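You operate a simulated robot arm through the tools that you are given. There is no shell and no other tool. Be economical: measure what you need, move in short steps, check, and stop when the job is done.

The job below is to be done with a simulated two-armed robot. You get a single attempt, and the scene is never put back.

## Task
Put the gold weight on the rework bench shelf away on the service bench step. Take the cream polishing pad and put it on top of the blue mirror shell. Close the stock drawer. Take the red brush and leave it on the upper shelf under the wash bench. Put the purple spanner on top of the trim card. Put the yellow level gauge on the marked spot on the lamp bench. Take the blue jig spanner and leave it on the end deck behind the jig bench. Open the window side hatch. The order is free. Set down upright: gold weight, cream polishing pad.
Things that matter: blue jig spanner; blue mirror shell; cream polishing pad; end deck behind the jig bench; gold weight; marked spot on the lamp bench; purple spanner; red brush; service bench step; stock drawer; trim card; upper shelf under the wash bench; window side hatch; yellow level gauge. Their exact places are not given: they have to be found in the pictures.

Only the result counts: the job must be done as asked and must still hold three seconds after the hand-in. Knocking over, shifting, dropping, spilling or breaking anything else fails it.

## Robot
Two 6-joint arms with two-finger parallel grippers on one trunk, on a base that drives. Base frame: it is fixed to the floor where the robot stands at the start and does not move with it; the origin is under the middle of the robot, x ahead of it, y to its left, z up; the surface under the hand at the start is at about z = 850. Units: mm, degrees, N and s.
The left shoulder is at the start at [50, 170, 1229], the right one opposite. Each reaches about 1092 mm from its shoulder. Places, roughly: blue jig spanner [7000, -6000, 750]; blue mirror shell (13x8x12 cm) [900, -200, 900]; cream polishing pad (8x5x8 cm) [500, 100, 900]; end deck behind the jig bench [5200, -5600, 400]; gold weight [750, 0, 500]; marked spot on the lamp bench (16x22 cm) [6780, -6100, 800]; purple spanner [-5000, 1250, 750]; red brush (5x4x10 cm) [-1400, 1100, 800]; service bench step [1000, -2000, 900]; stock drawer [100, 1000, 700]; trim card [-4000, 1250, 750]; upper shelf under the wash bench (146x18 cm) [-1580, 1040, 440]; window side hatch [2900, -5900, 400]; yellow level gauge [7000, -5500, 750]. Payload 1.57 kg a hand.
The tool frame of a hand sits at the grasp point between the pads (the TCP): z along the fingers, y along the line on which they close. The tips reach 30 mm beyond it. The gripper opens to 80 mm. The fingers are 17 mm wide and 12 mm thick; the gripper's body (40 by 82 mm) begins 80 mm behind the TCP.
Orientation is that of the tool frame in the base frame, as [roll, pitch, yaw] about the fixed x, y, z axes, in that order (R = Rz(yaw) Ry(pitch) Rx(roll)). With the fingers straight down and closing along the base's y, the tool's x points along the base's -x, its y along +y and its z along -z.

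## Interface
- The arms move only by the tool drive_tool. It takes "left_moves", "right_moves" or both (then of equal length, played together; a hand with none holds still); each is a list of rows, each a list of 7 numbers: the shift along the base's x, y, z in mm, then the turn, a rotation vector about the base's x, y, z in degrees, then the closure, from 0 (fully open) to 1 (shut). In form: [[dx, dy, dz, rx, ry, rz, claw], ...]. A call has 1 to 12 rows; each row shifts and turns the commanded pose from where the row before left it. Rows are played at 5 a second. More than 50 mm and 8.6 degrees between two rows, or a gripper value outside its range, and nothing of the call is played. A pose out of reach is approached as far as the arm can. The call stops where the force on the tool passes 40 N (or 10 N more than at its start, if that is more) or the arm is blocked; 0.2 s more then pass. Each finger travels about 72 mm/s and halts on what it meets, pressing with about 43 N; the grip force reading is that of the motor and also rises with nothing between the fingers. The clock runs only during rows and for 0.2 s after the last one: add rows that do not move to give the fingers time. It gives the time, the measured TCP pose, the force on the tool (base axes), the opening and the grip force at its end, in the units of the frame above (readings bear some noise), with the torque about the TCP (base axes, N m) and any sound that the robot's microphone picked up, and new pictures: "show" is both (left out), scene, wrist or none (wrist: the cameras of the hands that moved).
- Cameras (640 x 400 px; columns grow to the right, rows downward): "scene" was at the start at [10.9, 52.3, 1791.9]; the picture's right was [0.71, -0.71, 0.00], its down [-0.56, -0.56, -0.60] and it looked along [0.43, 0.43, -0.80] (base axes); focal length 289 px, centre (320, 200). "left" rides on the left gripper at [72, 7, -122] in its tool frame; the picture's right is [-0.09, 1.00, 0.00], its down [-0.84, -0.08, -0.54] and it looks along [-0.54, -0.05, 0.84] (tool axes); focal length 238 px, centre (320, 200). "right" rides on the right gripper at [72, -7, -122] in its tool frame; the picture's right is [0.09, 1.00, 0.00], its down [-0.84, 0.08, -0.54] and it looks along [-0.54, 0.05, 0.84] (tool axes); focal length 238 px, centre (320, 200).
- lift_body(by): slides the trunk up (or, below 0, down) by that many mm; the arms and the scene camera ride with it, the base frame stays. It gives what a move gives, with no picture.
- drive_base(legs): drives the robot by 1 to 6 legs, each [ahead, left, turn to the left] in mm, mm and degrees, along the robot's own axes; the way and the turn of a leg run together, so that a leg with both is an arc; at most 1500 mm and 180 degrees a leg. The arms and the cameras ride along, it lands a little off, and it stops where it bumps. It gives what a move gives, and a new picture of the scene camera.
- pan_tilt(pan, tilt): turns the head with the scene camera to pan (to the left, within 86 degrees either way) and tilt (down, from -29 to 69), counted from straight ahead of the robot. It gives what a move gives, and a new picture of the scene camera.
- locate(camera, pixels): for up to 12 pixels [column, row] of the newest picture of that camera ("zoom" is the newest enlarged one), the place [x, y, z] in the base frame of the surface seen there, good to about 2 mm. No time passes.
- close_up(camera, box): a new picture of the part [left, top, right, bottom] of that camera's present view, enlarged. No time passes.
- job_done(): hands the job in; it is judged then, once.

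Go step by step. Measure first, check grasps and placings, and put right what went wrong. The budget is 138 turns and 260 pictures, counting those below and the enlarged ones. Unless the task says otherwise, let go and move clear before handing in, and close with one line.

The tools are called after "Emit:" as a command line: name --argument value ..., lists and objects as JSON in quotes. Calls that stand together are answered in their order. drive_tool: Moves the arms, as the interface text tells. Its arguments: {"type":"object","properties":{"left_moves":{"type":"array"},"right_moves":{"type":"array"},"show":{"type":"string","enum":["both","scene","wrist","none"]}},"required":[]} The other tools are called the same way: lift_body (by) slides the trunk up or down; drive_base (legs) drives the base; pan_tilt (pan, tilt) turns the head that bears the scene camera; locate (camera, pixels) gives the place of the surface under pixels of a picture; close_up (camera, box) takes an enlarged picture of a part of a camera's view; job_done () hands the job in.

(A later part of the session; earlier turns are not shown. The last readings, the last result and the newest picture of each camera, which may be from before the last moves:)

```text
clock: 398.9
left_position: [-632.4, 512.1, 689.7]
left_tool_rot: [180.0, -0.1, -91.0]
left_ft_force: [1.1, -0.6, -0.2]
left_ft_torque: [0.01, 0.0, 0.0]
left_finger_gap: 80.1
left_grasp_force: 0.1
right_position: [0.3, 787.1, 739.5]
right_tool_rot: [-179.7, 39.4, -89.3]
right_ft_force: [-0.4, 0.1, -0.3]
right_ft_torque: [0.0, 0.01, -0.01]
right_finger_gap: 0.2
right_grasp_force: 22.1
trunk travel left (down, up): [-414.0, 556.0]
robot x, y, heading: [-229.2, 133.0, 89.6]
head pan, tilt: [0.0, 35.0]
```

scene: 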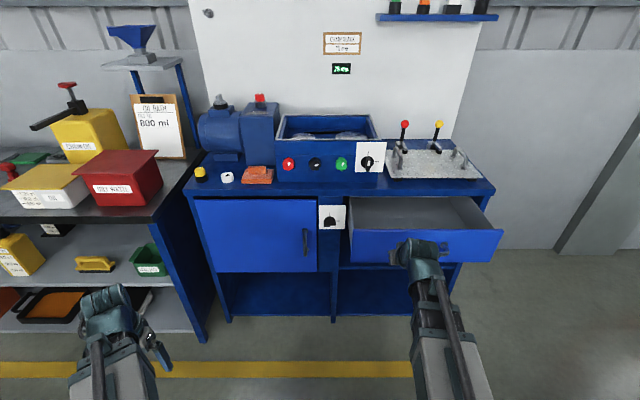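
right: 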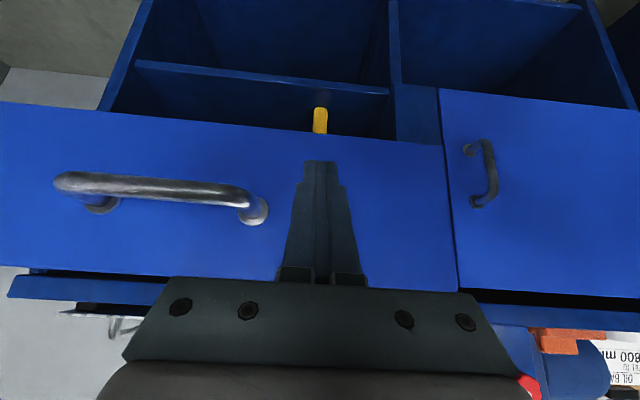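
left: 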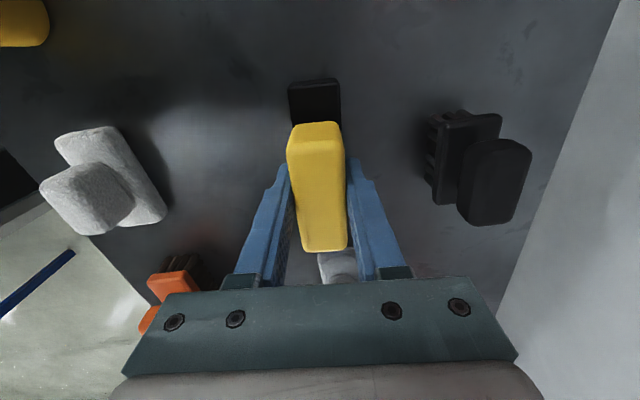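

The fingertips face the drawer front clear of the handle. I push forward until the force stops me.

Emit:
drive_tool --right_moves '[[0, 25, 0, 0, 0, 0, 1], [0, 25, 0, 0, 0, 0, 1], [0, 22, 0, 0, 0, 0, 1], [0, 22, 0, 0, 0, 0, 1], [0, 22, 0, 0, 0, 0, 1], [0, 22, 0, 0, 0, 0, 1], [0, 22, 0, 0, 0, 0, 1], [0, 22, 0, 0, 0, 0, 1], [0, 20, 0, 0, 0, 0, 1], [0, 20, 0, 0, 0, 0, 1]]' --show "both"

```text
clock: 401.1
left_position: [-633.9, 511.1, 689.1]
left_tool_rot: [180.0, -0.3, -90.9]
left_ft_force: [-0.7, 0.3, 0.7]
left_ft_torque: [0.01, 0.0, 0.03]
left_finger_gap: 80.0
left_grasp_force: 0.0
right_position: [-0.3, 995.8, 737.3]
right_tool_rot: [-179.7, 38.4, -89.3]
right_ft_force: [-0.5, -9.2, 4.7]
right_ft_torque: [-0.07, 0.03, -0.02]
right_finger_gap: 0.0
right_grasp_force: 21.3
trunk travel left (down, up): [-414.0, 556.0]
robot x, y, heading: [-229.6, 128.1, 90.0]
head pan, tilt: [0.0, 35.0]
stopped in row 10 (right hand): the force on the tool passed its limit at 56 N (the readings are from after the stop); the commanded pose is now the measured one
```

scene: 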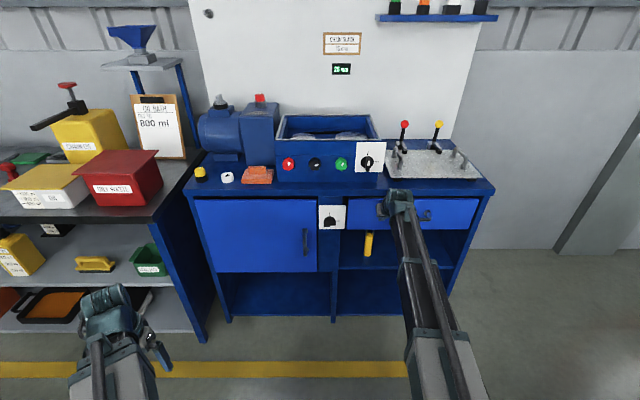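
right: 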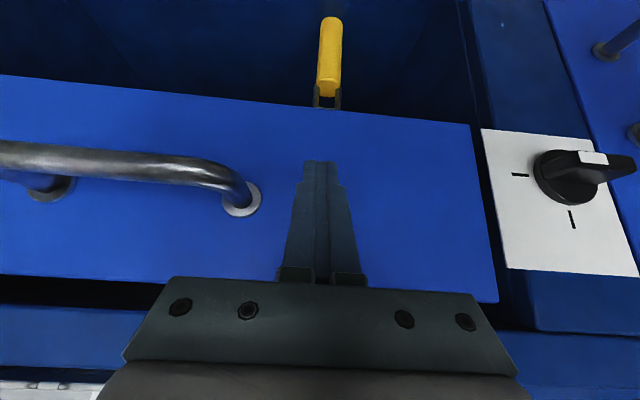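

The drawer reached its stop. I withdraw the hand and verify.

Emit:
drive_tool --right_moves '[[0, -45, 0, 0, 0, 0, 1], [0, -45, 0, 0, 0, 0, 1], [0, -45, 0, 0, 0, 0, 0], [0, -45, 0, 0, 0, 0, 0], [0, -45, 0, 0, 0, 0, 0], [0, -45, 0, 0, 0, 0, 0]]' --show "none"

Emit:
locate --camera "scene" --pixels '[[440, 212], [370, 215], [460, 212], [250, 230]]'

Emit:
lift_body --by 400

Emit:
drive_base --legs '[[-130, 0, 0], [0, 700, 0]]'

```text
clock: 402.6
left_position: [-633.1, 511.9, 687.7]
left_tool_rot: [180.0, -0.2, -90.9]
left_ft_force: [-0.8, -0.1, -0.2]
left_ft_torque: [0.02, 0.0, -0.02]
left_finger_gap: 80.2
left_grasp_force: 0.0
right_position: [1.1, 726.7, 736.9]
right_tool_rot: [-179.8, 38.4, -89.2]
right_ft_force: [0.3, 0.3, 0.5]
right_ft_torque: [0.0, 0.02, 0.01]
right_finger_gap: 79.8
right_grasp_force: 0.0
trunk travel left (down, up): [-414.0, 556.0]
robot x, y, heading: [-229.1, 126.5, 89.8]
head pan, tilt: [0.0, 35.0]
```

```text
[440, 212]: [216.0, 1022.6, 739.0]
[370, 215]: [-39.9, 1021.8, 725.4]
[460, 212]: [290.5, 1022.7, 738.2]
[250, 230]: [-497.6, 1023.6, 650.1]
```

```text
clock: 406.4
left_position: [-633.7, 512.7, 1087.9]
left_tool_rot: [179.9, -0.2, -90.9]
left_ft_force: [-0.2, 0.9, -0.7]
left_ft_torque: [0.01, -0.02, 0.01]
left_finger_gap: 80.1
left_grasp_force: 0.0
right_position: [1.2, 728.9, 1136.6]
right_tool_rot: [-179.8, 38.4, -89.2]
right_ft_force: [0.2, -0.8, 1.0]
right_ft_torque: [0.02, 0.02, 0.0]
right_finger_gap: 79.7
right_grasp_force: 0.1
trunk travel left (down, up): [-814.0, 156.0]
robot x, y, heading: [-230.3, 129.2, 90.0]
head pan, tilt: [0.0, 35.0]
```

```text
clock: 411.1
left_position: [-1323.3, 389.1, 1088.3]
left_tool_rot: [-180.0, -0.3, -91.2]
left_ft_force: [0.0, 0.6, -0.9]
left_ft_torque: [0.02, -0.03, 0.0]
left_finger_gap: 80.0
left_grasp_force: 0.1
right_position: [-688.0, 604.5, 1136.0]
right_tool_rot: [-179.8, 38.4, -89.5]
right_ft_force: [0.2, 0.0, 0.0]
right_ft_torque: [0.02, -0.03, -0.04]
right_finger_gap: 80.2
right_grasp_force: 0.0
trunk travel left (down, up): [-814.0, 156.0]
robot x, y, heading: [-918.3, 5.9, 89.6]
head pan, tilt: [0.0, 35.0]
```

scene: 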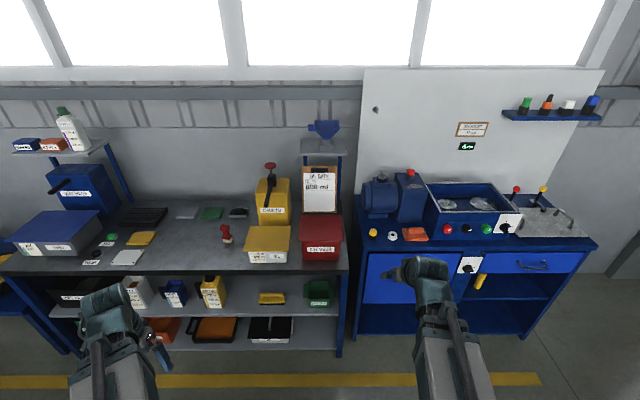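

The drawer front is flush (y≈1022). The wash bench is ahead-left with a red item at (227,235). I enlarge it.

Emit:
close_up --camera "scene" --box '[180, 190, 360, 340]'

Emit:
close_up --camera "scene" --box '[0, 190, 240, 350]'

Emit:
locate --camera "scene" --pixels '[[227, 230], [227, 241], [250, 288], [290, 285], [240, 295], [200, 265], [345, 268], [10, 270], [270, 299], [315, 293], [245, 318], [255, 302]]'

```text
2.67 times, centred on (270, 265) of scene
```

zoom: 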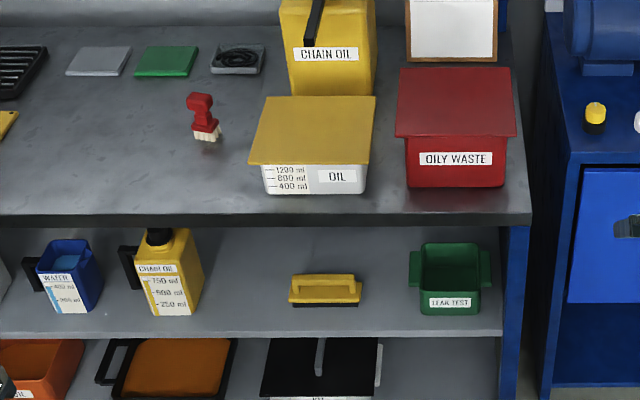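

```text
2.50 times, centred on (120, 270) of scene
```

zoom: 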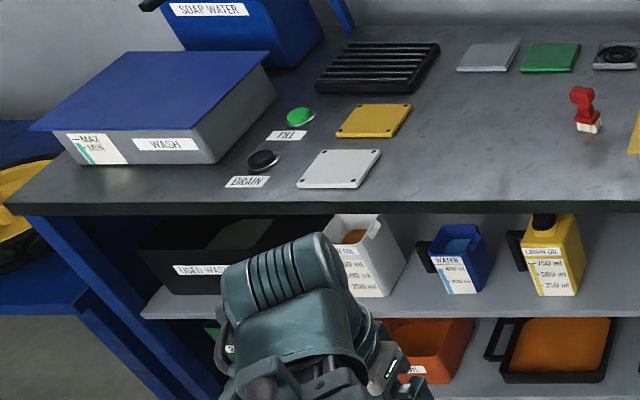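

```text
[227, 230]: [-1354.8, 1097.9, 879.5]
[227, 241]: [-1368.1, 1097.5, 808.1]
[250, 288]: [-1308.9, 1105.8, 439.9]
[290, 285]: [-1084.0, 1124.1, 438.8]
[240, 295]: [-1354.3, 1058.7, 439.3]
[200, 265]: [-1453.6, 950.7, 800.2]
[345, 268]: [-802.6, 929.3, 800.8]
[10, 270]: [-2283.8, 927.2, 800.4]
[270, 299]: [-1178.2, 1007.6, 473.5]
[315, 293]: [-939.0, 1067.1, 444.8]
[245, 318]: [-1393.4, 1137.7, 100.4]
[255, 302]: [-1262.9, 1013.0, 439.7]
```

The red brush stands at (−1362,1098), z 800–900, and the free shelf spot is around (−1310,1050,440). I drive left and forward so the right arm faces it.

Emit:
drive_base --legs '[[130, 0, 0.4], [0, 620, 0]]'

Emit:
close_up --camera "scene" --box '[330, 170, 470, 320]'

Emit:
close_up --camera "right" --box '[0, 0, 640, 400]'

```text
clock: 415.5
left_position: [-1957.5, 509.9, 1089.3]
left_tool_rot: [180.0, -0.2, -90.0]
left_ft_force: [0.3, 0.3, -0.2]
left_ft_torque: [0.01, 0.02, 0.0]
left_finger_gap: 79.8
left_grasp_force: 0.0
right_position: [-1326.0, 735.0, 1136.8]
right_tool_rot: [-179.8, 38.4, -88.3]
right_ft_force: [-0.7, 0.2, 0.1]
right_ft_torque: [-0.04, -0.01, 0.02]
right_finger_gap: 80.1
right_grasp_force: 0.0
trunk travel left (down, up): [-814.0, 156.0]
robot x, y, heading: [-1547.3, 133.0, 91.0]
head pan, tilt: [0.0, 35.0]
```

scene: 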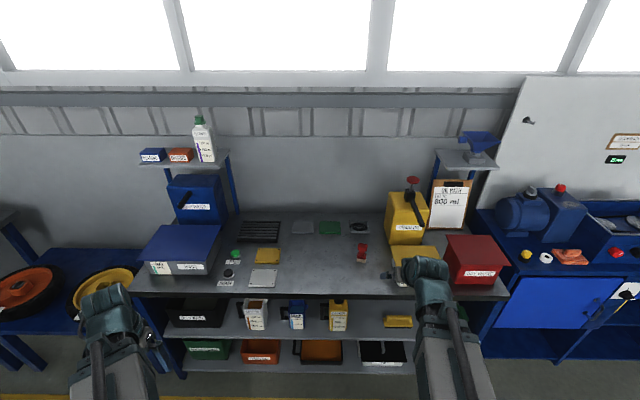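

```text
2.67 times, centred on (400, 245) of scene
```

zoom: 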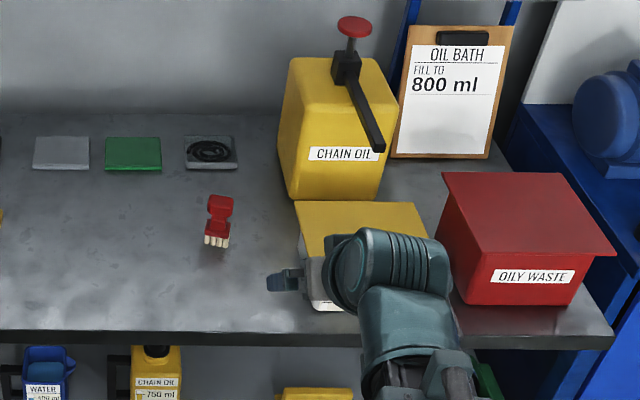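

```text
1.00 times, centred on (320, 200) of right (not enlarged: the box is as wide or as high as the picture)
```

zoom: 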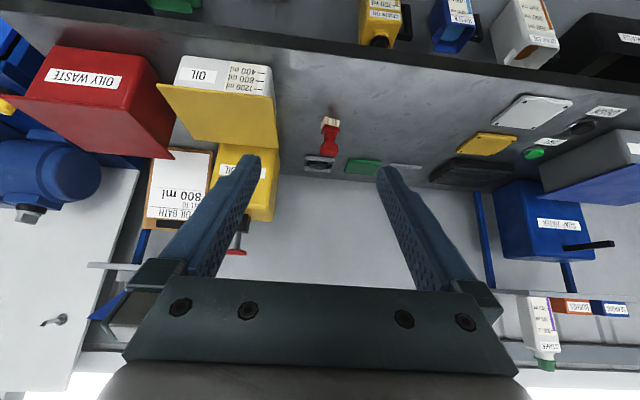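

Emit:
close_up --camera "right" --box '[250, 90, 410, 190]'

Emit:
locate --camera "zoom" --pixels '[[320, 128], [320, 155], [320, 185], [320, 220], [318, 250], [300, 240], [340, 240], [110, 100], [60, 60]]'

Emit:
locate --camera "right" --pixels '[[272, 110], [265, 190], [277, 85], [250, 205]]'

```text
4.00 times, centred on (330, 140) of right
```

zoom: 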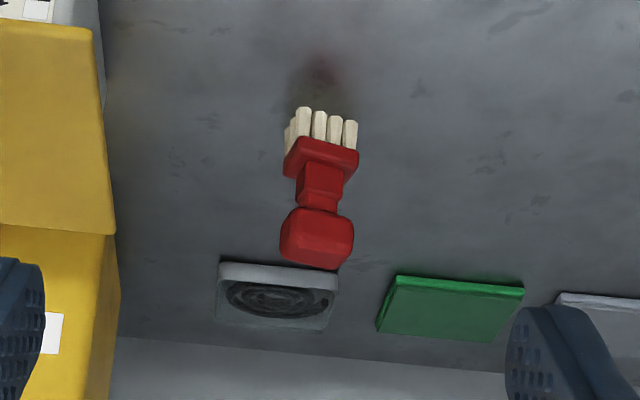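

```text
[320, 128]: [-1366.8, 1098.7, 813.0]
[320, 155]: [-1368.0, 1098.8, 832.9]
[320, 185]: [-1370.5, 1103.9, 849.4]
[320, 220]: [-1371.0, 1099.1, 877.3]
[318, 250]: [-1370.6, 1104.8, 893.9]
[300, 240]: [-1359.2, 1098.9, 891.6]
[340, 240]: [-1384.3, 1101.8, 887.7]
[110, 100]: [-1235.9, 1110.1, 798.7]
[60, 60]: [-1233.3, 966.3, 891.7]
```

```text
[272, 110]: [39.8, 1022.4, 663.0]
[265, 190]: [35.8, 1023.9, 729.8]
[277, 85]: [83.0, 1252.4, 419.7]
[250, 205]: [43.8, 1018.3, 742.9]
```

The brush knob is centred near (−1371,1110), z 870–900, 33 wide. I move the tilted open right hand above it, then lower.

Emit:
drive_tool --right_moves '[[-5, 41.4, 0, 0, 0, 0, 0], [-5, 41.4, 0, 0, 0, 0, 0], [-5, 41.4, 0, 0, 0, 0, 0], [-5, 41.4, 0, 0, 0, 0, 0], [-5, 41.4, 0, 0, 0, 0, 0], [-5, 41.4, 0, 0, 0, 0, 0], [-5, 41.4, 0, 0, 0, 0, 0], [-5, 41.4, 0, 0, 0, 0, 0], [-5, 41.4, 0, 0, 0, -1, 0]]' --show "none"

Emit:
lift_body --by -190

Emit:
close_up --camera "right" --box '[160, 40, 480, 280]'

```text
clock: 417.5
left_position: [-1956.3, 510.1, 1088.9]
left_tool_rot: [179.9, -0.2, -90.1]
left_ft_force: [0.0, -0.4, -0.2]
left_ft_torque: [-0.03, -0.02, -0.01]
left_finger_gap: 80.0
left_grasp_force: 0.0
right_position: [-1367.2, 1112.4, 1135.2]
right_tool_rot: [-179.9, 38.3, -89.4]
right_ft_force: [0.7, -0.4, -0.2]
right_ft_torque: [-0.03, 0.02, -0.02]
right_finger_gap: 80.0
right_grasp_force: 0.1
right hand out of reach, approached as far as the arm can: row 5, 7
trunk travel left (down, up): [-814.0, 156.0]
robot x, y, heading: [-1545.4, 131.0, 90.7]
head pan, tilt: [0.0, 35.0]
```

```text
clock: 419.5
left_position: [-1955.8, 510.2, 899.7]
left_tool_rot: [179.9, -0.2, -90.1]
left_ft_force: [-0.3, -0.7, 0.1]
left_ft_torque: [0.01, 0.01, 0.0]
left_finger_gap: 80.0
left_grasp_force: 0.1
right_position: [-1367.0, 1109.2, 947.4]
right_tool_rot: [-179.8, 38.3, -89.5]
right_ft_force: [0.3, 0.5, 0.4]
right_ft_torque: [0.02, -0.01, -0.02]
right_finger_gap: 80.0
right_grasp_force: 0.0
trunk travel left (down, up): [-624.0, 346.0]
robot x, y, heading: [-1544.4, 128.5, 90.5]
head pan, tilt: [0.0, 35.0]
```

```text
1.67 times, centred on (320, 160) of right
```

zoom: 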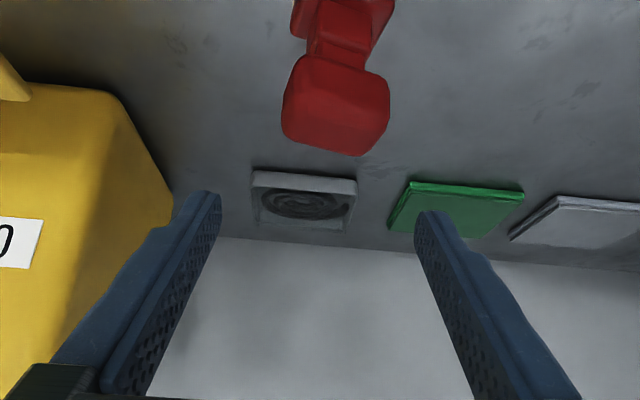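

Emit:
locate --camera "zoom" --pixels '[[165, 185], [110, 95], [340, 120], [300, 100], [385, 110], [150, 240], [100, 200]]'

```text
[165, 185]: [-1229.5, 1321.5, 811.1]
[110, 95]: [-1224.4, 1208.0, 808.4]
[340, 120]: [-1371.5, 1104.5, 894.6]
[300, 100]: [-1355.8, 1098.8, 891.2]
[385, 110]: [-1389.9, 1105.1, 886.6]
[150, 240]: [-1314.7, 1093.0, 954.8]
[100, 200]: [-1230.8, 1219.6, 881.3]
```

The can is 85 mm away. I shift −5 in x, lower 66 and close on the knob.

Emit:
drive_tool --right_moves '[[-5, 0, 0, 0, 0, 0, 0]]' --show "none"

Emit:
lift_body --by -66

Emit:
drive_tool --right_moves '[[0, 0, 0, 0, 0, 0, 0.4], [0, 0, 0, 0, 0, 0, 0.7], [0, 0, 0, 0, 0, 0, 1], [0, 0, 0, 0, 0, 0, 1]]' --show "wrist"

```text
clock: 419.9
left_position: [-1955.4, 510.0, 898.1]
left_tool_rot: [180.0, -0.1, -90.0]
left_ft_force: [-0.3, -0.3, -0.4]
left_ft_torque: [0.0, 0.02, 0.03]
left_finger_gap: 80.2
left_grasp_force: 0.1
right_position: [-1372.2, 1110.3, 946.1]
right_tool_rot: [-179.8, 38.3, -89.3]
right_ft_force: [-0.5, 0.0, -0.7]
right_ft_torque: [-0.02, 0.0, -0.03]
right_finger_gap: 80.2
right_grasp_force: 0.0
trunk travel left (down, up): [-624.0, 346.0]
robot x, y, heading: [-1544.9, 132.3, 90.7]
head pan, tilt: [0.0, 35.0]
```

```text
clock: 421.0
left_position: [-1956.2, 509.5, 833.7]
left_tool_rot: [179.9, -0.1, -90.1]
left_ft_force: [-0.5, -0.1, -0.2]
left_ft_torque: [0.0, 0.02, -0.02]
left_finger_gap: 80.0
left_grasp_force: 0.0
right_position: [-1373.1, 1108.5, 879.3]
right_tool_rot: [-179.8, 38.4, -89.4]
right_ft_force: [-0.7, 0.2, 0.2]
right_ft_torque: [-0.03, 0.0, -0.01]
right_finger_gap: 80.2
right_grasp_force: 0.0
trunk travel left (down, up): [-558.0, 412.0]
robot x, y, heading: [-1551.4, 134.3, 90.8]
head pan, tilt: [0.0, 35.0]
```

```text
clock: 422.0
left_position: [-1956.4, 509.8, 832.9]
left_tool_rot: [179.9, -0.3, -90.1]
left_ft_force: [0.5, 0.8, 0.6]
left_ft_torque: [0.04, -0.02, -0.02]
left_finger_gap: 80.2
left_grasp_force: 0.1
right_position: [-1372.0, 1110.0, 881.0]
right_tool_rot: [-179.9, 38.4, -89.4]
right_ft_force: [-0.5, 0.7, 0.8]
right_ft_torque: [0.01, 0.07, -0.01]
right_finger_gap: 46.2
right_grasp_force: 43.2
trunk travel left (down, up): [-558.0, 412.0]
robot x, y, heading: [-1541.6, 131.6, 90.9]
head pan, tilt: [0.0, 35.0]
```

right: 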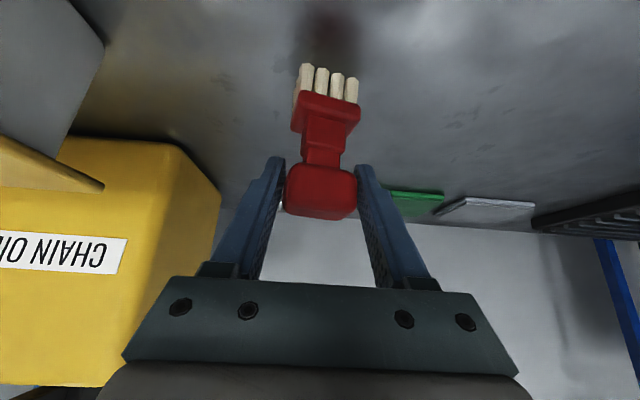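

The brush is gripped. I lift it, retract the arm in front of the bench, then lower toward shelf height.

Emit:
lift_body --by 120

Emit:
drive_tool --right_moves '[[0, -40, 0, 0, 0, 0, 1], [0, -40, 0, 0, 0, 0, 1], [6, -40, 0, 0, 0, 0, 1], [10, -40, 0, 0, 0, 0, 1], [10, -40, 0, 0, 0, 0, 1], [10, -40, 0, 0, 0, 0, 1], [10, -20, 0, 0, 0, 0, 1]]' --show "none"

Emit:
lift_body --by -400

Emit:
lift_body --by -58

Emit:
pan_tilt --pan -15 --tilt 35

```text
clock: 423.5
left_position: [-1957.1, 509.5, 952.8]
left_tool_rot: [180.0, -0.3, -90.1]
left_ft_force: [0.5, 0.9, -0.6]
left_ft_torque: [0.02, 0.03, 0.0]
left_finger_gap: 80.0
left_grasp_force: 0.0
right_position: [-1372.5, 1110.7, 1000.1]
right_tool_rot: [-179.7, 38.3, -89.3]
right_ft_force: [0.6, 0.2, -1.0]
right_ft_torque: [0.03, -0.02, -0.02]
right_finger_gap: 45.8
right_grasp_force: 43.0
trunk travel left (down, up): [-678.0, 292.0]
robot x, y, heading: [-1549.7, 132.6, 90.6]
head pan, tilt: [0.0, 35.0]
```

```text
clock: 425.1
left_position: [-1956.1, 509.7, 954.3]
left_tool_rot: [179.8, -0.3, -90.0]
left_ft_force: [0.7, 0.3, 0.4]
left_ft_torque: [-0.01, -0.01, 0.02]
left_finger_gap: 80.0
left_grasp_force: 0.1
right_position: [-1325.7, 851.6, 1000.0]
right_tool_rot: [-179.9, 38.4, -89.3]
right_ft_force: [-1.3, -0.3, -0.9]
right_ft_torque: [0.0, 0.0, 0.01]
right_finger_gap: 45.4
right_grasp_force: 43.2
trunk travel left (down, up): [-678.0, 292.0]
robot x, y, heading: [-1548.5, 130.9, 90.9]
head pan, tilt: [0.0, 35.0]
```

```text
clock: 428.9
left_position: [-1956.2, 511.0, 552.1]
left_tool_rot: [179.8, -0.4, -90.1]
left_ft_force: [-0.2, 0.0, -0.7]
left_ft_torque: [0.0, 0.0, 0.02]
left_finger_gap: 80.1
left_grasp_force: 0.2
right_position: [-1324.6, 851.8, 599.7]
right_tool_rot: [-179.7, 38.2, -89.3]
right_ft_force: [-0.2, 0.5, -0.3]
right_ft_torque: [-0.01, 0.0, 0.03]
right_finger_gap: 44.6
right_grasp_force: 43.6
trunk travel left (down, up): [-278.0, 692.0]
robot x, y, heading: [-1544.8, 129.4, 91.1]
head pan, tilt: [0.0, 35.0]
```

```text
clock: 429.9
left_position: [-1956.8, 509.2, 494.9]
left_tool_rot: [180.0, -0.2, -90.1]
left_ft_force: [0.5, -1.1, -0.5]
left_ft_torque: [0.01, -0.01, 0.01]
left_finger_gap: 79.8
left_grasp_force: 0.1
right_position: [-1326.5, 851.8, 543.0]
right_tool_rot: [-179.7, 38.3, -89.4]
right_ft_force: [-0.8, -0.1, -0.8]
right_ft_torque: [0.03, 0.0, -0.01]
right_finger_gap: 41.3
right_grasp_force: 42.7
trunk travel left (down, up): [-220.0, 750.0]
robot x, y, heading: [-1546.1, 129.6, 91.3]
head pan, tilt: [0.0, 35.0]
```

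```text
clock: 430.7
left_position: [-1955.7, 510.7, 494.8]
left_tool_rot: [179.9, -0.3, -90.1]
left_ft_force: [-0.3, -0.4, -0.1]
left_ft_torque: [0.02, 0.02, 0.02]
left_finger_gap: 80.0
left_grasp_force: 0.0
right_position: [-1326.1, 851.6, 542.3]
right_tool_rot: [-179.7, 38.3, -89.5]
right_ft_force: [-0.5, 0.5, -1.1]
right_ft_torque: [-0.03, 0.0, -0.01]
right_finger_gap: 41.5
right_grasp_force: 43.2
trunk travel left (down, up): [-220.0, 750.0]
robot x, y, heading: [-1543.4, 135.0, 90.9]
head pan, tilt: [-15.0, 35.0]
```

scene: 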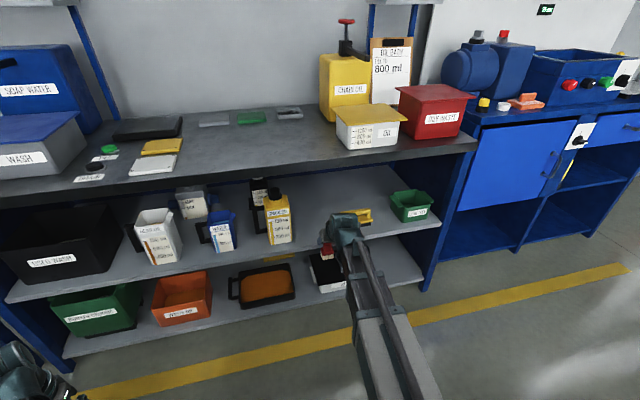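

The gap reading slid from 46 to 41, so the brush may be turning in the grip; I look closely.

Emit:
close_up --camera "right" --box '[0, 0, 640, 400]'

Emit:
close_up --camera "scene" --box '[230, 160, 440, 290]'

Emit:
locate --camera "scene" --pixels '[[310, 240], [310, 215], [320, 200], [300, 250], [293, 235], [340, 190], [400, 240], [370, 215]]'

```text
1.00 times, centred on (320, 200) of right (not enlarged: the box is as wide or as high as the picture)
```

zoom: 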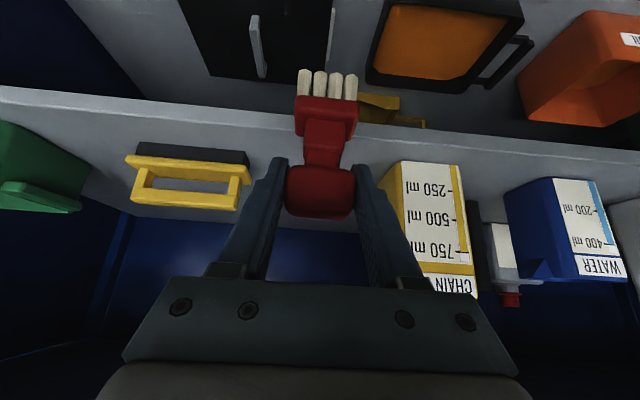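

```text
3.05 times, centred on (335, 225) of scene
```

zoom: 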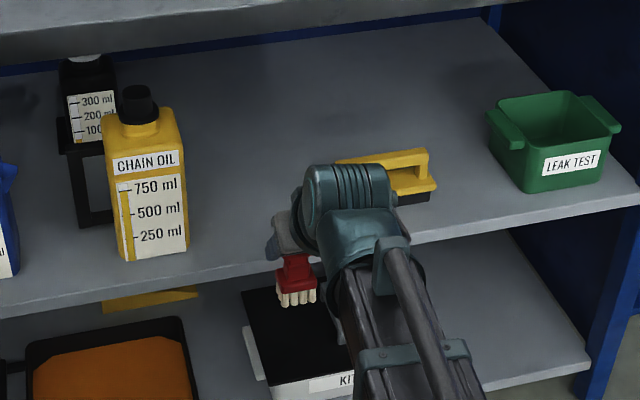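

```text
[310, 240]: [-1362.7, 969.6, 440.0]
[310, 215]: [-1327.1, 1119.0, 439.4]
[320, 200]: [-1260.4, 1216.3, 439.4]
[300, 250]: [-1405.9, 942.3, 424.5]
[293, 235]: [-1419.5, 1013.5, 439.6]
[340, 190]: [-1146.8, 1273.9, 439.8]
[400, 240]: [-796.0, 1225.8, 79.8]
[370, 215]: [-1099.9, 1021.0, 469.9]
```

The brush is still firmly between the fingers. I extend forward to y≈1040 over the free shelf spot, 20 mm above it.

Emit:
drive_tool --right_moves '[[0, 37.5, 0, 0, 0, 0, 1], [0, 37.5, 0, 0, 0, 0, 1], [0, 37.5, 0, 0, 0, 0, 1], [0, 37.5, 0, 0, 0, 0, 1], [0, 37.5, 0, 0, 0, 0, 1]]' --show "wrist"

Emit:
close_up --camera "scene" --box '[230, 160, 440, 290]'

```text
clock: 431.9
left_position: [-1956.6, 510.3, 495.3]
left_tool_rot: [179.9, -0.2, -90.1]
left_ft_force: [0.5, -0.1, 0.7]
left_ft_torque: [0.01, 0.0, 0.01]
left_finger_gap: 80.0
left_grasp_force: 0.0
right_position: [-1323.3, 1039.3, 542.4]
right_tool_rot: [-179.7, 38.3, -89.4]
right_ft_force: [-0.7, -0.4, -0.3]
right_ft_torque: [0.02, 0.04, 0.03]
right_finger_gap: 41.3
right_grasp_force: 43.5
trunk travel left (down, up): [-220.0, 750.0]
robot x, y, heading: [-1546.5, 131.9, 90.8]
head pan, tilt: [-15.0, 35.0]
```

right: 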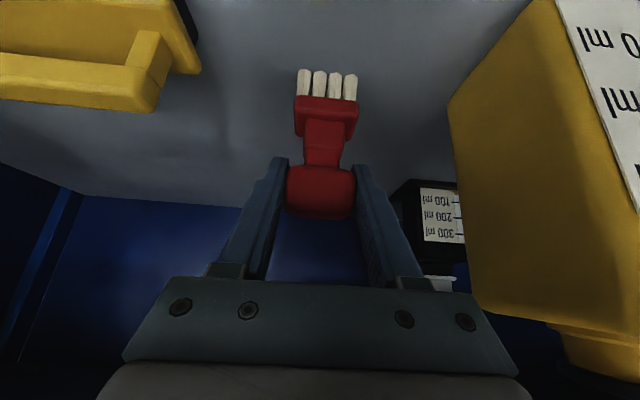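

```text
3.05 times, centred on (335, 225) of scene
```

zoom: 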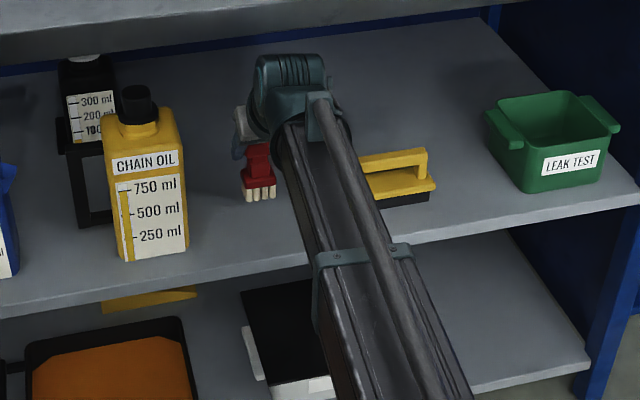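

Over the shelf and clear of both neighbours. I lower in small steps until contact.

Emit:
lift_body --by -18

Emit:
lift_body --by -3

Emit:
lift_body --by -2

```text
clock: 432.5
left_position: [-1955.9, 509.4, 477.5]
left_tool_rot: [179.9, -0.3, -90.1]
left_ft_force: [0.1, -0.1, 0.2]
left_ft_torque: [0.04, -0.02, 0.03]
left_finger_gap: 79.9
left_grasp_force: 0.1
right_position: [-1324.7, 1039.4, 524.2]
right_tool_rot: [-179.8, 38.3, -89.3]
right_ft_force: [0.3, 0.4, -1.5]
right_ft_torque: [0.0, -0.02, -0.01]
right_finger_gap: 41.3
right_grasp_force: 43.0
trunk travel left (down, up): [-202.0, 768.0]
robot x, y, heading: [-1547.5, 130.9, 90.8]
head pan, tilt: [-15.0, 35.0]
```

```text
clock: 433.0
left_position: [-1957.1, 509.0, 474.0]
left_tool_rot: [180.0, -0.3, -90.0]
left_ft_force: [0.4, 0.0, -0.5]
left_ft_torque: [-0.05, -0.01, 0.01]
left_finger_gap: 80.1
left_grasp_force: 0.1
right_position: [-1323.8, 1038.4, 522.0]
right_tool_rot: [-179.8, 38.2, -89.4]
right_ft_force: [-0.5, 0.4, -1.9]
right_ft_torque: [0.03, 0.01, 0.0]
right_finger_gap: 41.5
right_grasp_force: 42.9
trunk travel left (down, up): [-199.0, 771.0]
robot x, y, heading: [-1549.3, 133.6, 91.0]
head pan, tilt: [-15.0, 35.0]
```

```text
clock: 433.6
left_position: [-1955.8, 508.9, 471.9]
left_tool_rot: [179.9, -0.2, -90.1]
left_ft_force: [0.6, -0.2, 0.1]
left_ft_torque: [0.01, 0.01, 0.0]
left_finger_gap: 80.1
left_grasp_force: 0.1
right_position: [-1324.5, 1037.6, 519.8]
right_tool_rot: [-179.8, 38.5, -89.3]
right_ft_force: [0.4, -1.3, 13.3]
right_ft_torque: [0.0, -0.27, -0.01]
right_finger_gap: 41.3
right_grasp_force: 43.1
trunk travel left (down, up): [-197.0, 773.0]
robot x, y, heading: [-1547.2, 131.2, 90.8]
head pan, tilt: [-15.0, 35.0]
```

Contact at 13 N. I open gently and withdraw backward.

Emit:
drive_tool --right_moves '[[0, 0, 0, 0, 0, 0, 0.4], [0, 0, 0, 0, 0, 0, 0.2], [0, 0, 0, 0, 0, 0, 0.15], [0, -35, 0, 0, 0, 0, 0.15], [0, -40, 0, 0, 0, 0, 0.15], [0, -40, 0, 0, 0, 0, 0.15], [0, -40, 0, 0, 0, 0, 0.15], [0, -40, 0, 0, 0, 0, 0.15], [0, -40, 0, 0, 0, 0, 0.15]]' --show "wrist"

Emit:
close_up --camera "scene" --box '[230, 160, 440, 290]'

```text
clock: 435.6
left_position: [-1956.6, 511.1, 470.8]
left_tool_rot: [179.9, -0.4, -90.0]
left_ft_force: [-0.3, 0.2, -0.9]
left_ft_torque: [0.0, -0.02, -0.01]
left_finger_gap: 79.6
left_grasp_force: 0.0
right_position: [-1327.8, 801.4, 521.4]
right_tool_rot: [-179.8, 38.3, -89.3]
right_ft_force: [0.0, -0.6, -0.2]
right_ft_torque: [-0.01, 0.0, 0.0]
right_finger_gap: 68.1
right_grasp_force: 0.2
trunk travel left (down, up): [-197.0, 773.0]
robot x, y, heading: [-1547.0, 132.2, 90.5]
head pan, tilt: [-15.0, 35.0]
```

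right: 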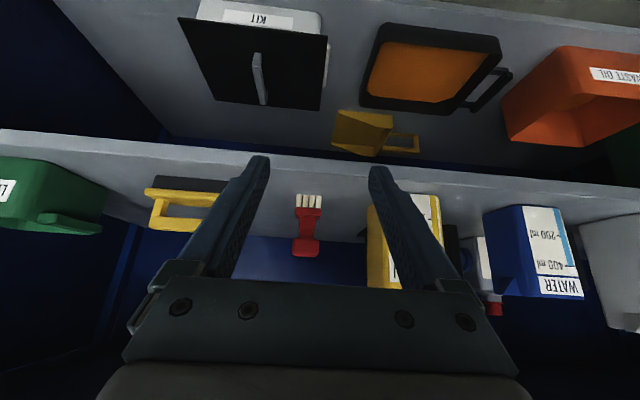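

```text
3.05 times, centred on (335, 225) of scene
```

zoom: 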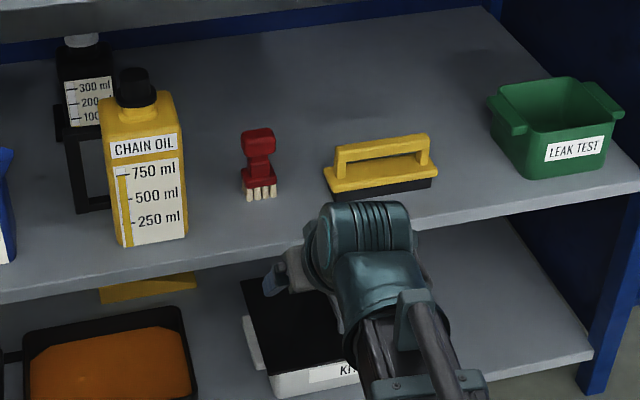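

The red brush stands on the upper shelf. Last job: the purple spanner. I raise the trunk and look to the left (west).

Emit:
lift_body --by 400

Emit:
lift_body --by 230

Emit:
pan_tilt --pan 75 --tilt 25

Emit:
locate --camera "scene" --pixels '[[320, 200], [320, 300], [200, 250], [450, 250], [320, 150], [250, 150], [400, 150], [500, 200], [150, 200], [100, 300], [450, 180], [550, 250]]'

```text
clock: 439.4
left_position: [-1956.3, 510.2, 872.7]
left_tool_rot: [179.9, -0.2, -90.0]
left_ft_force: [-0.7, 0.3, -0.4]
left_ft_torque: [0.04, -0.02, 0.02]
left_finger_gap: 79.8
left_grasp_force: 0.1
right_position: [-1327.0, 801.7, 920.3]
right_tool_rot: [-179.8, 38.3, -89.3]
right_ft_force: [0.2, -0.8, -0.2]
right_ft_torque: [0.0, -0.08, -0.03]
right_finger_gap: 68.2
right_grasp_force: 0.0
trunk travel left (down, up): [-597.0, 373.0]
robot x, y, heading: [-1545.1, 137.9, 90.7]
head pan, tilt: [-15.0, 35.0]
```

```text
clock: 441.8
left_position: [-1956.0, 510.8, 1101.3]
left_tool_rot: [179.9, -0.3, -90.1]
left_ft_force: [-0.6, 0.8, -0.6]
left_ft_torque: [0.03, 0.01, 0.0]
left_finger_gap: 80.1
left_grasp_force: 0.0
right_position: [-1328.5, 802.8, 1148.8]
right_tool_rot: [-179.8, 38.3, -89.4]
right_ft_force: [0.7, 0.6, 0.1]
right_ft_torque: [0.0, 0.01, 0.0]
right_finger_gap: 68.0
right_grasp_force: 0.0
trunk travel left (down, up): [-827.0, 143.0]
robot x, y, heading: [-1546.8, 134.0, 90.8]
head pan, tilt: [-15.0, 35.0]
```

```text
clock: 443.5
left_position: [-1955.6, 510.2, 1100.7]
left_tool_rot: [180.0, -0.3, -90.0]
left_ft_force: [0.3, 0.5, 0.3]
left_ft_torque: [-0.01, 0.02, -0.01]
left_finger_gap: 80.0
left_grasp_force: 0.0
right_position: [-1327.6, 802.3, 1148.0]
right_tool_rot: [-179.8, 38.3, -89.5]
right_ft_force: [0.6, 0.8, 0.3]
right_ft_torque: [0.01, -0.01, 0.02]
right_finger_gap: 68.2
right_grasp_force: 0.0
trunk travel left (down, up): [-827.0, 143.0]
robot x, y, heading: [-1546.7, 127.9, 90.9]
head pan, tilt: [75.0, 25.0]
```

scene: 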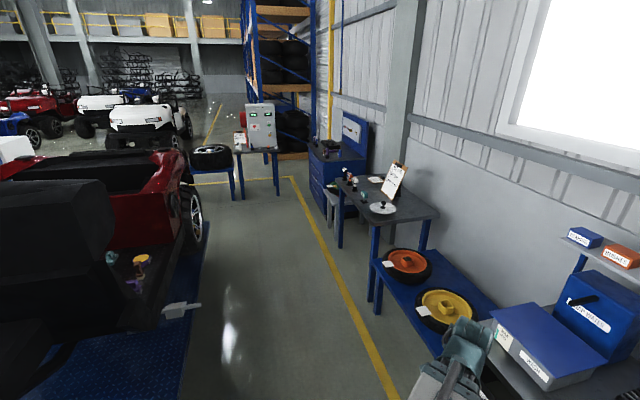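

```text
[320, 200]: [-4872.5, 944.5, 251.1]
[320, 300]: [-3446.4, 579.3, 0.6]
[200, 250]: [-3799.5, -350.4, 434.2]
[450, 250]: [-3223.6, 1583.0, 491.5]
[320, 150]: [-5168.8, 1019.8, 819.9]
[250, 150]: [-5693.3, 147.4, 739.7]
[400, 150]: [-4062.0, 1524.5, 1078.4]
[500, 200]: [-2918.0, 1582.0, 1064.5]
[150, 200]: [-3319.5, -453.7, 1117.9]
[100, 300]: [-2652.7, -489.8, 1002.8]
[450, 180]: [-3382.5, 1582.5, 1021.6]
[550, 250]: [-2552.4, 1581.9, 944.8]
```

The corridor west is between the vehicle mat and the benches. I measure the mat edge and bench fronts before strafing.

Emit:
locate --camera "scene" --pixels '[[205, 260], [195, 330], [185, 390], [200, 225], [190, 300], [375, 290], [340, 240], [240, 195], [277, 190], [415, 340], [330, 205], [310, 150]]'

Emit:
close_up --camera "scene" --box '[290, 90, 470, 240]'

```text
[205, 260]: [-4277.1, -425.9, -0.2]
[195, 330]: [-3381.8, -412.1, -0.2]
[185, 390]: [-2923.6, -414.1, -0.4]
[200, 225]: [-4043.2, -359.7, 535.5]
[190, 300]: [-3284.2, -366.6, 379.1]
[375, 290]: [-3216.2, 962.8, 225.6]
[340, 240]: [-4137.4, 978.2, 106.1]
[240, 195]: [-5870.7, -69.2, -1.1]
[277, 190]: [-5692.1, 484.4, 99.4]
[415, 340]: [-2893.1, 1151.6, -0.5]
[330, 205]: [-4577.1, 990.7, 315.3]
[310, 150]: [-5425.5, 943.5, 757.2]
```

```text
2.67 times, centred on (380, 165) of scene
```

zoom: 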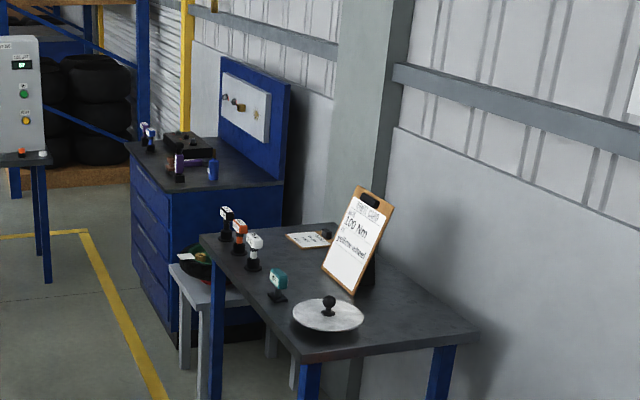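

The corridor is y −410…940. I drive 100 ahead and strafe left about 3400 to face the cabinet with the purple item.

Emit:
drive_base --legs '[[90, 0, -0.9], [0, 1500, 0], [0, 1500, 0], [0, 350, 0]]'

Emit:
pan_tilt --pan 0 --tilt 35

```text
clock: 460.6
left_position: [-5362.6, 489.2, 1101.5]
left_tool_rot: [-180.0, -0.1, -86.5]
left_ft_force: [-0.2, 0.2, 0.4]
left_ft_torque: [-0.01, 0.0, 0.02]
left_finger_gap: 80.2
left_grasp_force: 0.1
right_position: [-4754.3, 819.8, 1149.9]
right_tool_rot: [-179.8, 38.4, -85.9]
right_ft_force: [0.3, 0.7, 0.1]
right_ft_torque: [-0.01, -0.04, -0.06]
right_finger_gap: 68.2
right_grasp_force: 0.0
trunk travel left (down, up): [-827.0, 143.0]
robot x, y, heading: [-4933.8, 133.2, 94.3]
head pan, tilt: [75.0, 25.0]
```

scene: 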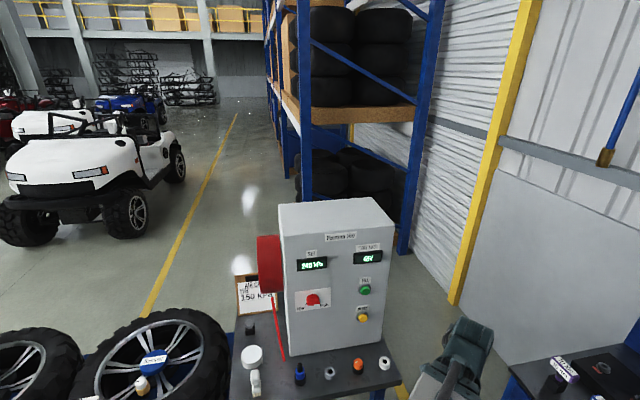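

```text
clock: 462.1
left_position: [-5363.1, 489.7, 1100.4]
left_tool_rot: [179.9, -0.1, -86.6]
left_ft_force: [-0.5, -0.7, 0.3]
left_ft_torque: [-0.03, -0.03, -0.02]
left_finger_gap: 80.0
left_grasp_force: 0.1
right_position: [-4753.5, 819.5, 1149.4]
right_tool_rot: [-179.8, 38.3, -85.8]
right_ft_force: [0.4, 0.1, 0.7]
right_ft_torque: [0.01, 0.0, 0.02]
right_finger_gap: 67.9
right_grasp_force: 0.0
trunk travel left (down, up): [-827.0, 143.0]
robot x, y, heading: [-4934.3, 137.9, 94.2]
head pan, tilt: [0.0, 35.0]
```

scene: 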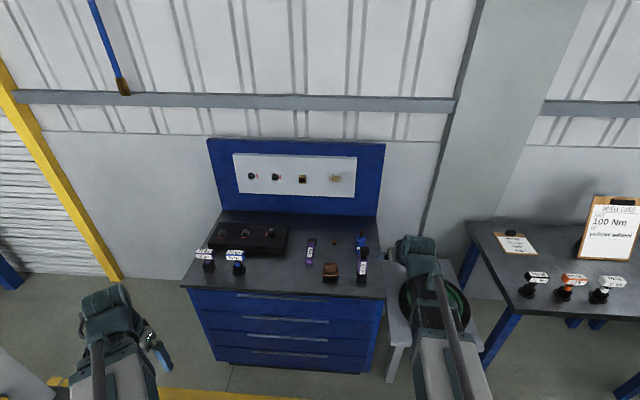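

The purple item is at (311,250) on the cabinet; a card lies at (515,243) on the trim bench. I enlarge both.

Emit:
close_up --camera "scene" --box '[270, 215, 390, 300]'

Emit:
close_up --camera "scene" --box '[460, 200, 640, 310]'

Emit:
locate --camera "scene" --pixels '[[311, 243], [310, 262], [311, 252], [502, 240], [525, 240], [500, 233], [535, 253], [512, 232], [215, 285], [370, 290], [330, 275], [500, 300]]'

```text
4.71 times, centred on (330, 258) of scene
```

zoom: 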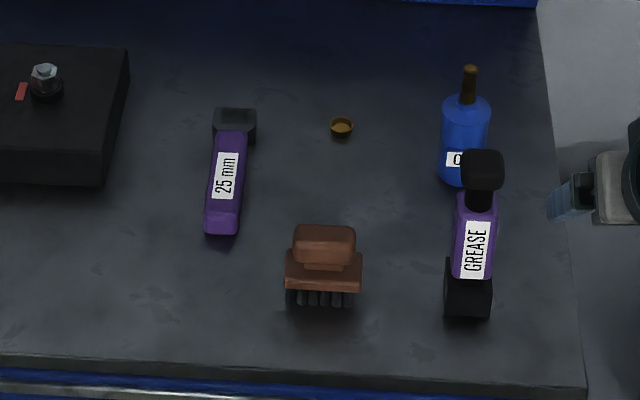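

```text
3.56 times, centred on (550, 255) of scene
```

zoom: 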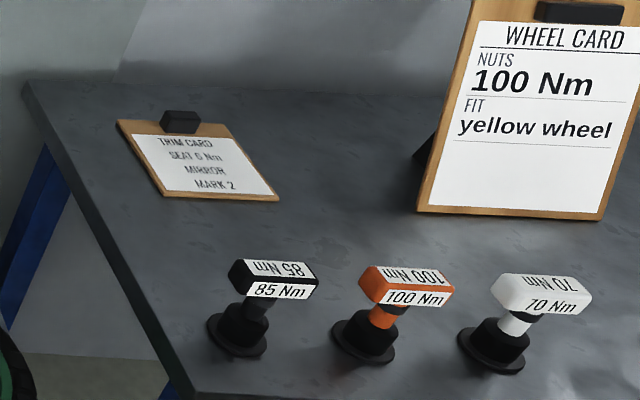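

```text
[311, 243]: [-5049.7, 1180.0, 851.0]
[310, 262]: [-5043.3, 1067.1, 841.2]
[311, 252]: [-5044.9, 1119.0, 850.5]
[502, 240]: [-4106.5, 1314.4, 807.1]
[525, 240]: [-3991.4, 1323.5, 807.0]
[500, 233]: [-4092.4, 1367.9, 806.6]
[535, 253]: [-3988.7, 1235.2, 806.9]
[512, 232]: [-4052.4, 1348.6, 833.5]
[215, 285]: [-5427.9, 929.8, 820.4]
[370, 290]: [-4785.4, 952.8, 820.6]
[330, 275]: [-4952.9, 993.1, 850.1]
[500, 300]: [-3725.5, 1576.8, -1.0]
```

The purple spanner ("25 mm") lies along y at (−5045,1125), top z 850; the TRIM CARD clipboard lies flat near (−4040,1300), z 807. I position the base for the right arm and bring the hand straight down over the spanner.

Emit:
drive_base --legs '[[0, 0, -4.2], [150, 110, 0]]'

Emit:
drive_tool --right_moves '[[0, 0, 0, -8, 0, 0, 0], [0, 0, 0, -8, 0, 0, 0], [0, 0, 0, -8, 0, 0, 0], [0, 0, 0, -8, 0, 0, 0], [0, 0, 0, -6.3, 0, 0, 0]]' --show "both"

```text
clock: 464.1
left_position: [-5446.6, 671.7, 1100.7]
left_tool_rot: [-180.0, -0.3, -90.8]
left_ft_force: [-0.6, 0.7, 0.4]
left_ft_torque: [-0.02, -0.01, -0.01]
left_finger_gap: 79.9
left_grasp_force: 0.0
right_position: [-4813.3, 955.4, 1149.9]
right_tool_rot: [-179.8, 38.3, -90.2]
right_ft_force: [0.1, -0.3, -0.4]
right_ft_torque: [-0.01, 0.0, 0.02]
right_finger_gap: 68.1
right_grasp_force: 0.0
trunk travel left (down, up): [-827.0, 143.0]
robot x, y, heading: [-5042.1, 288.5, 89.9]
head pan, tilt: [0.0, 35.0]
```

scene: 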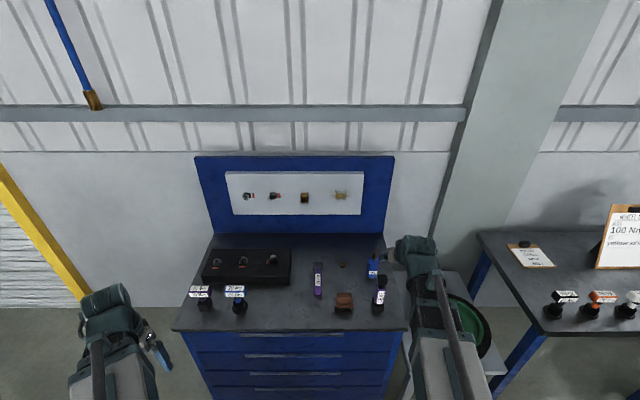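

```text
clock: 465.3
left_position: [-5446.1, 672.2, 1101.6]
left_tool_rot: [179.9, -0.4, -90.9]
left_ft_force: [-0.1, 0.4, -0.6]
left_ft_torque: [-0.02, 0.01, -0.03]
left_finger_gap: 80.0
left_grasp_force: 0.1
right_position: [-4812.8, 954.9, 1101.6]
right_tool_rot: [-179.8, -0.3, -90.2]
right_ft_force: [-0.2, 0.3, -0.4]
right_ft_torque: [0.02, 0.0, 0.01]
right_finger_gap: 80.0
right_grasp_force: 0.0
right hand out of reach, approached as far as the arm can: row 1, 2, 3, 4
trunk travel left (down, up): [-827.0, 143.0]
robot x, y, heading: [-5043.7, 287.1, 90.0]
head pan, tilt: [0.0, 35.0]
```

scene: 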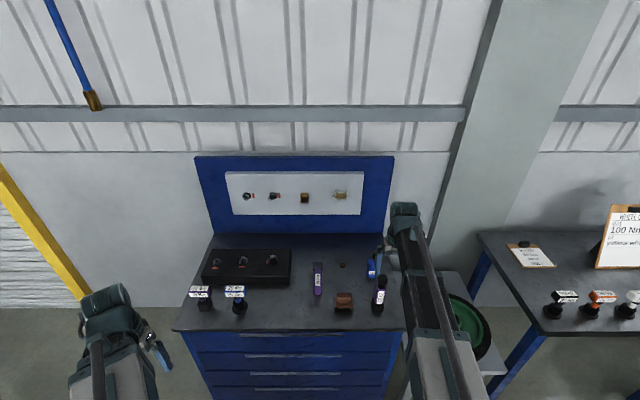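
right: 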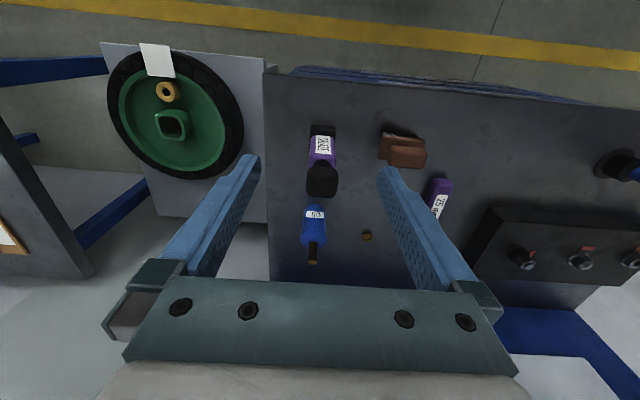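

Now I move over the spanner: −232 in x and +165 in y.

Emit:
drive_tool --right_moves '[[-38.7, 27, 0, 0, 0, 0, 0], [-38.7, 27, 0, 0, 0, 0, 0], [-38.7, 27, 0, 0, 0, 0, 0], [-38.7, 27, 0, 0, 0, 0, 0], [-38.7, 27, 0, 0, 0, 0, 0], [-38.7, 27, 0, 0, 0, 0, 0]]' --show "wrist"

Emit:
close_up --camera "right" --box '[250, 40, 410, 200]'

Emit:
locate --camera "zoom" --pixels '[[320, 100], [320, 150], [320, 200], [320, 250], [320, 300], [280, 200], [360, 200], [200, 200], [440, 200]]'

```text
clock: 466.7
left_position: [-5446.0, 672.3, 1101.5]
left_tool_rot: [-180.0, -0.3, -90.9]
left_ft_force: [-0.1, 1.0, 0.0]
left_ft_torque: [-0.02, -0.03, 0.0]
left_finger_gap: 79.8
left_grasp_force: 0.0
right_position: [-5044.1, 1117.0, 1101.4]
right_tool_rot: [-179.8, 0.1, -90.1]
right_ft_force: [0.4, -0.7, 0.1]
right_ft_torque: [0.01, 0.0, -0.01]
right_finger_gap: 79.9
right_grasp_force: 0.1
trunk travel left (down, up): [-827.0, 143.0]
robot x, y, heading: [-5039.6, 286.0, 89.7]
head pan, tilt: [0.0, 35.0]
```

right: 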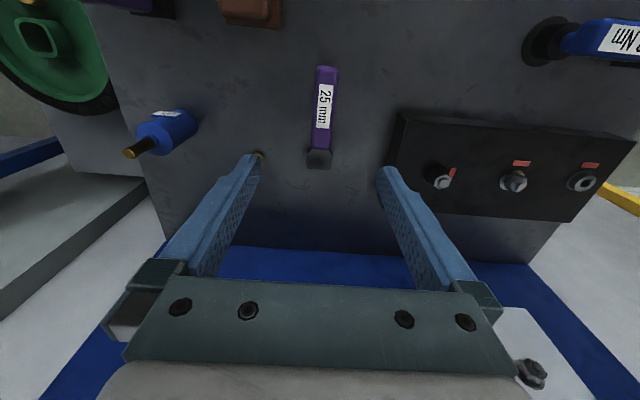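

```text
2.50 times, centred on (330, 120) of right
```

zoom: 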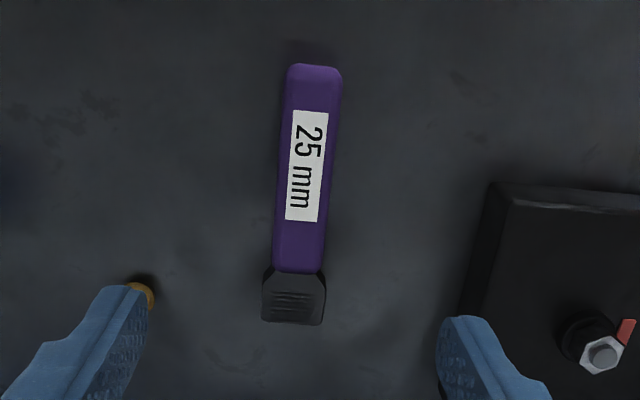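

```text
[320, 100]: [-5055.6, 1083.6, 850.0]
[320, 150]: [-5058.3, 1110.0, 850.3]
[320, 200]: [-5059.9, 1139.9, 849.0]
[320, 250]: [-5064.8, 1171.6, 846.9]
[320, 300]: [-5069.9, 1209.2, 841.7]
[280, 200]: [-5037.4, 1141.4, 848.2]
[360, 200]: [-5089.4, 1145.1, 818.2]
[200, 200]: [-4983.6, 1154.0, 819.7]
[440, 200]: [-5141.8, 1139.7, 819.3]
```

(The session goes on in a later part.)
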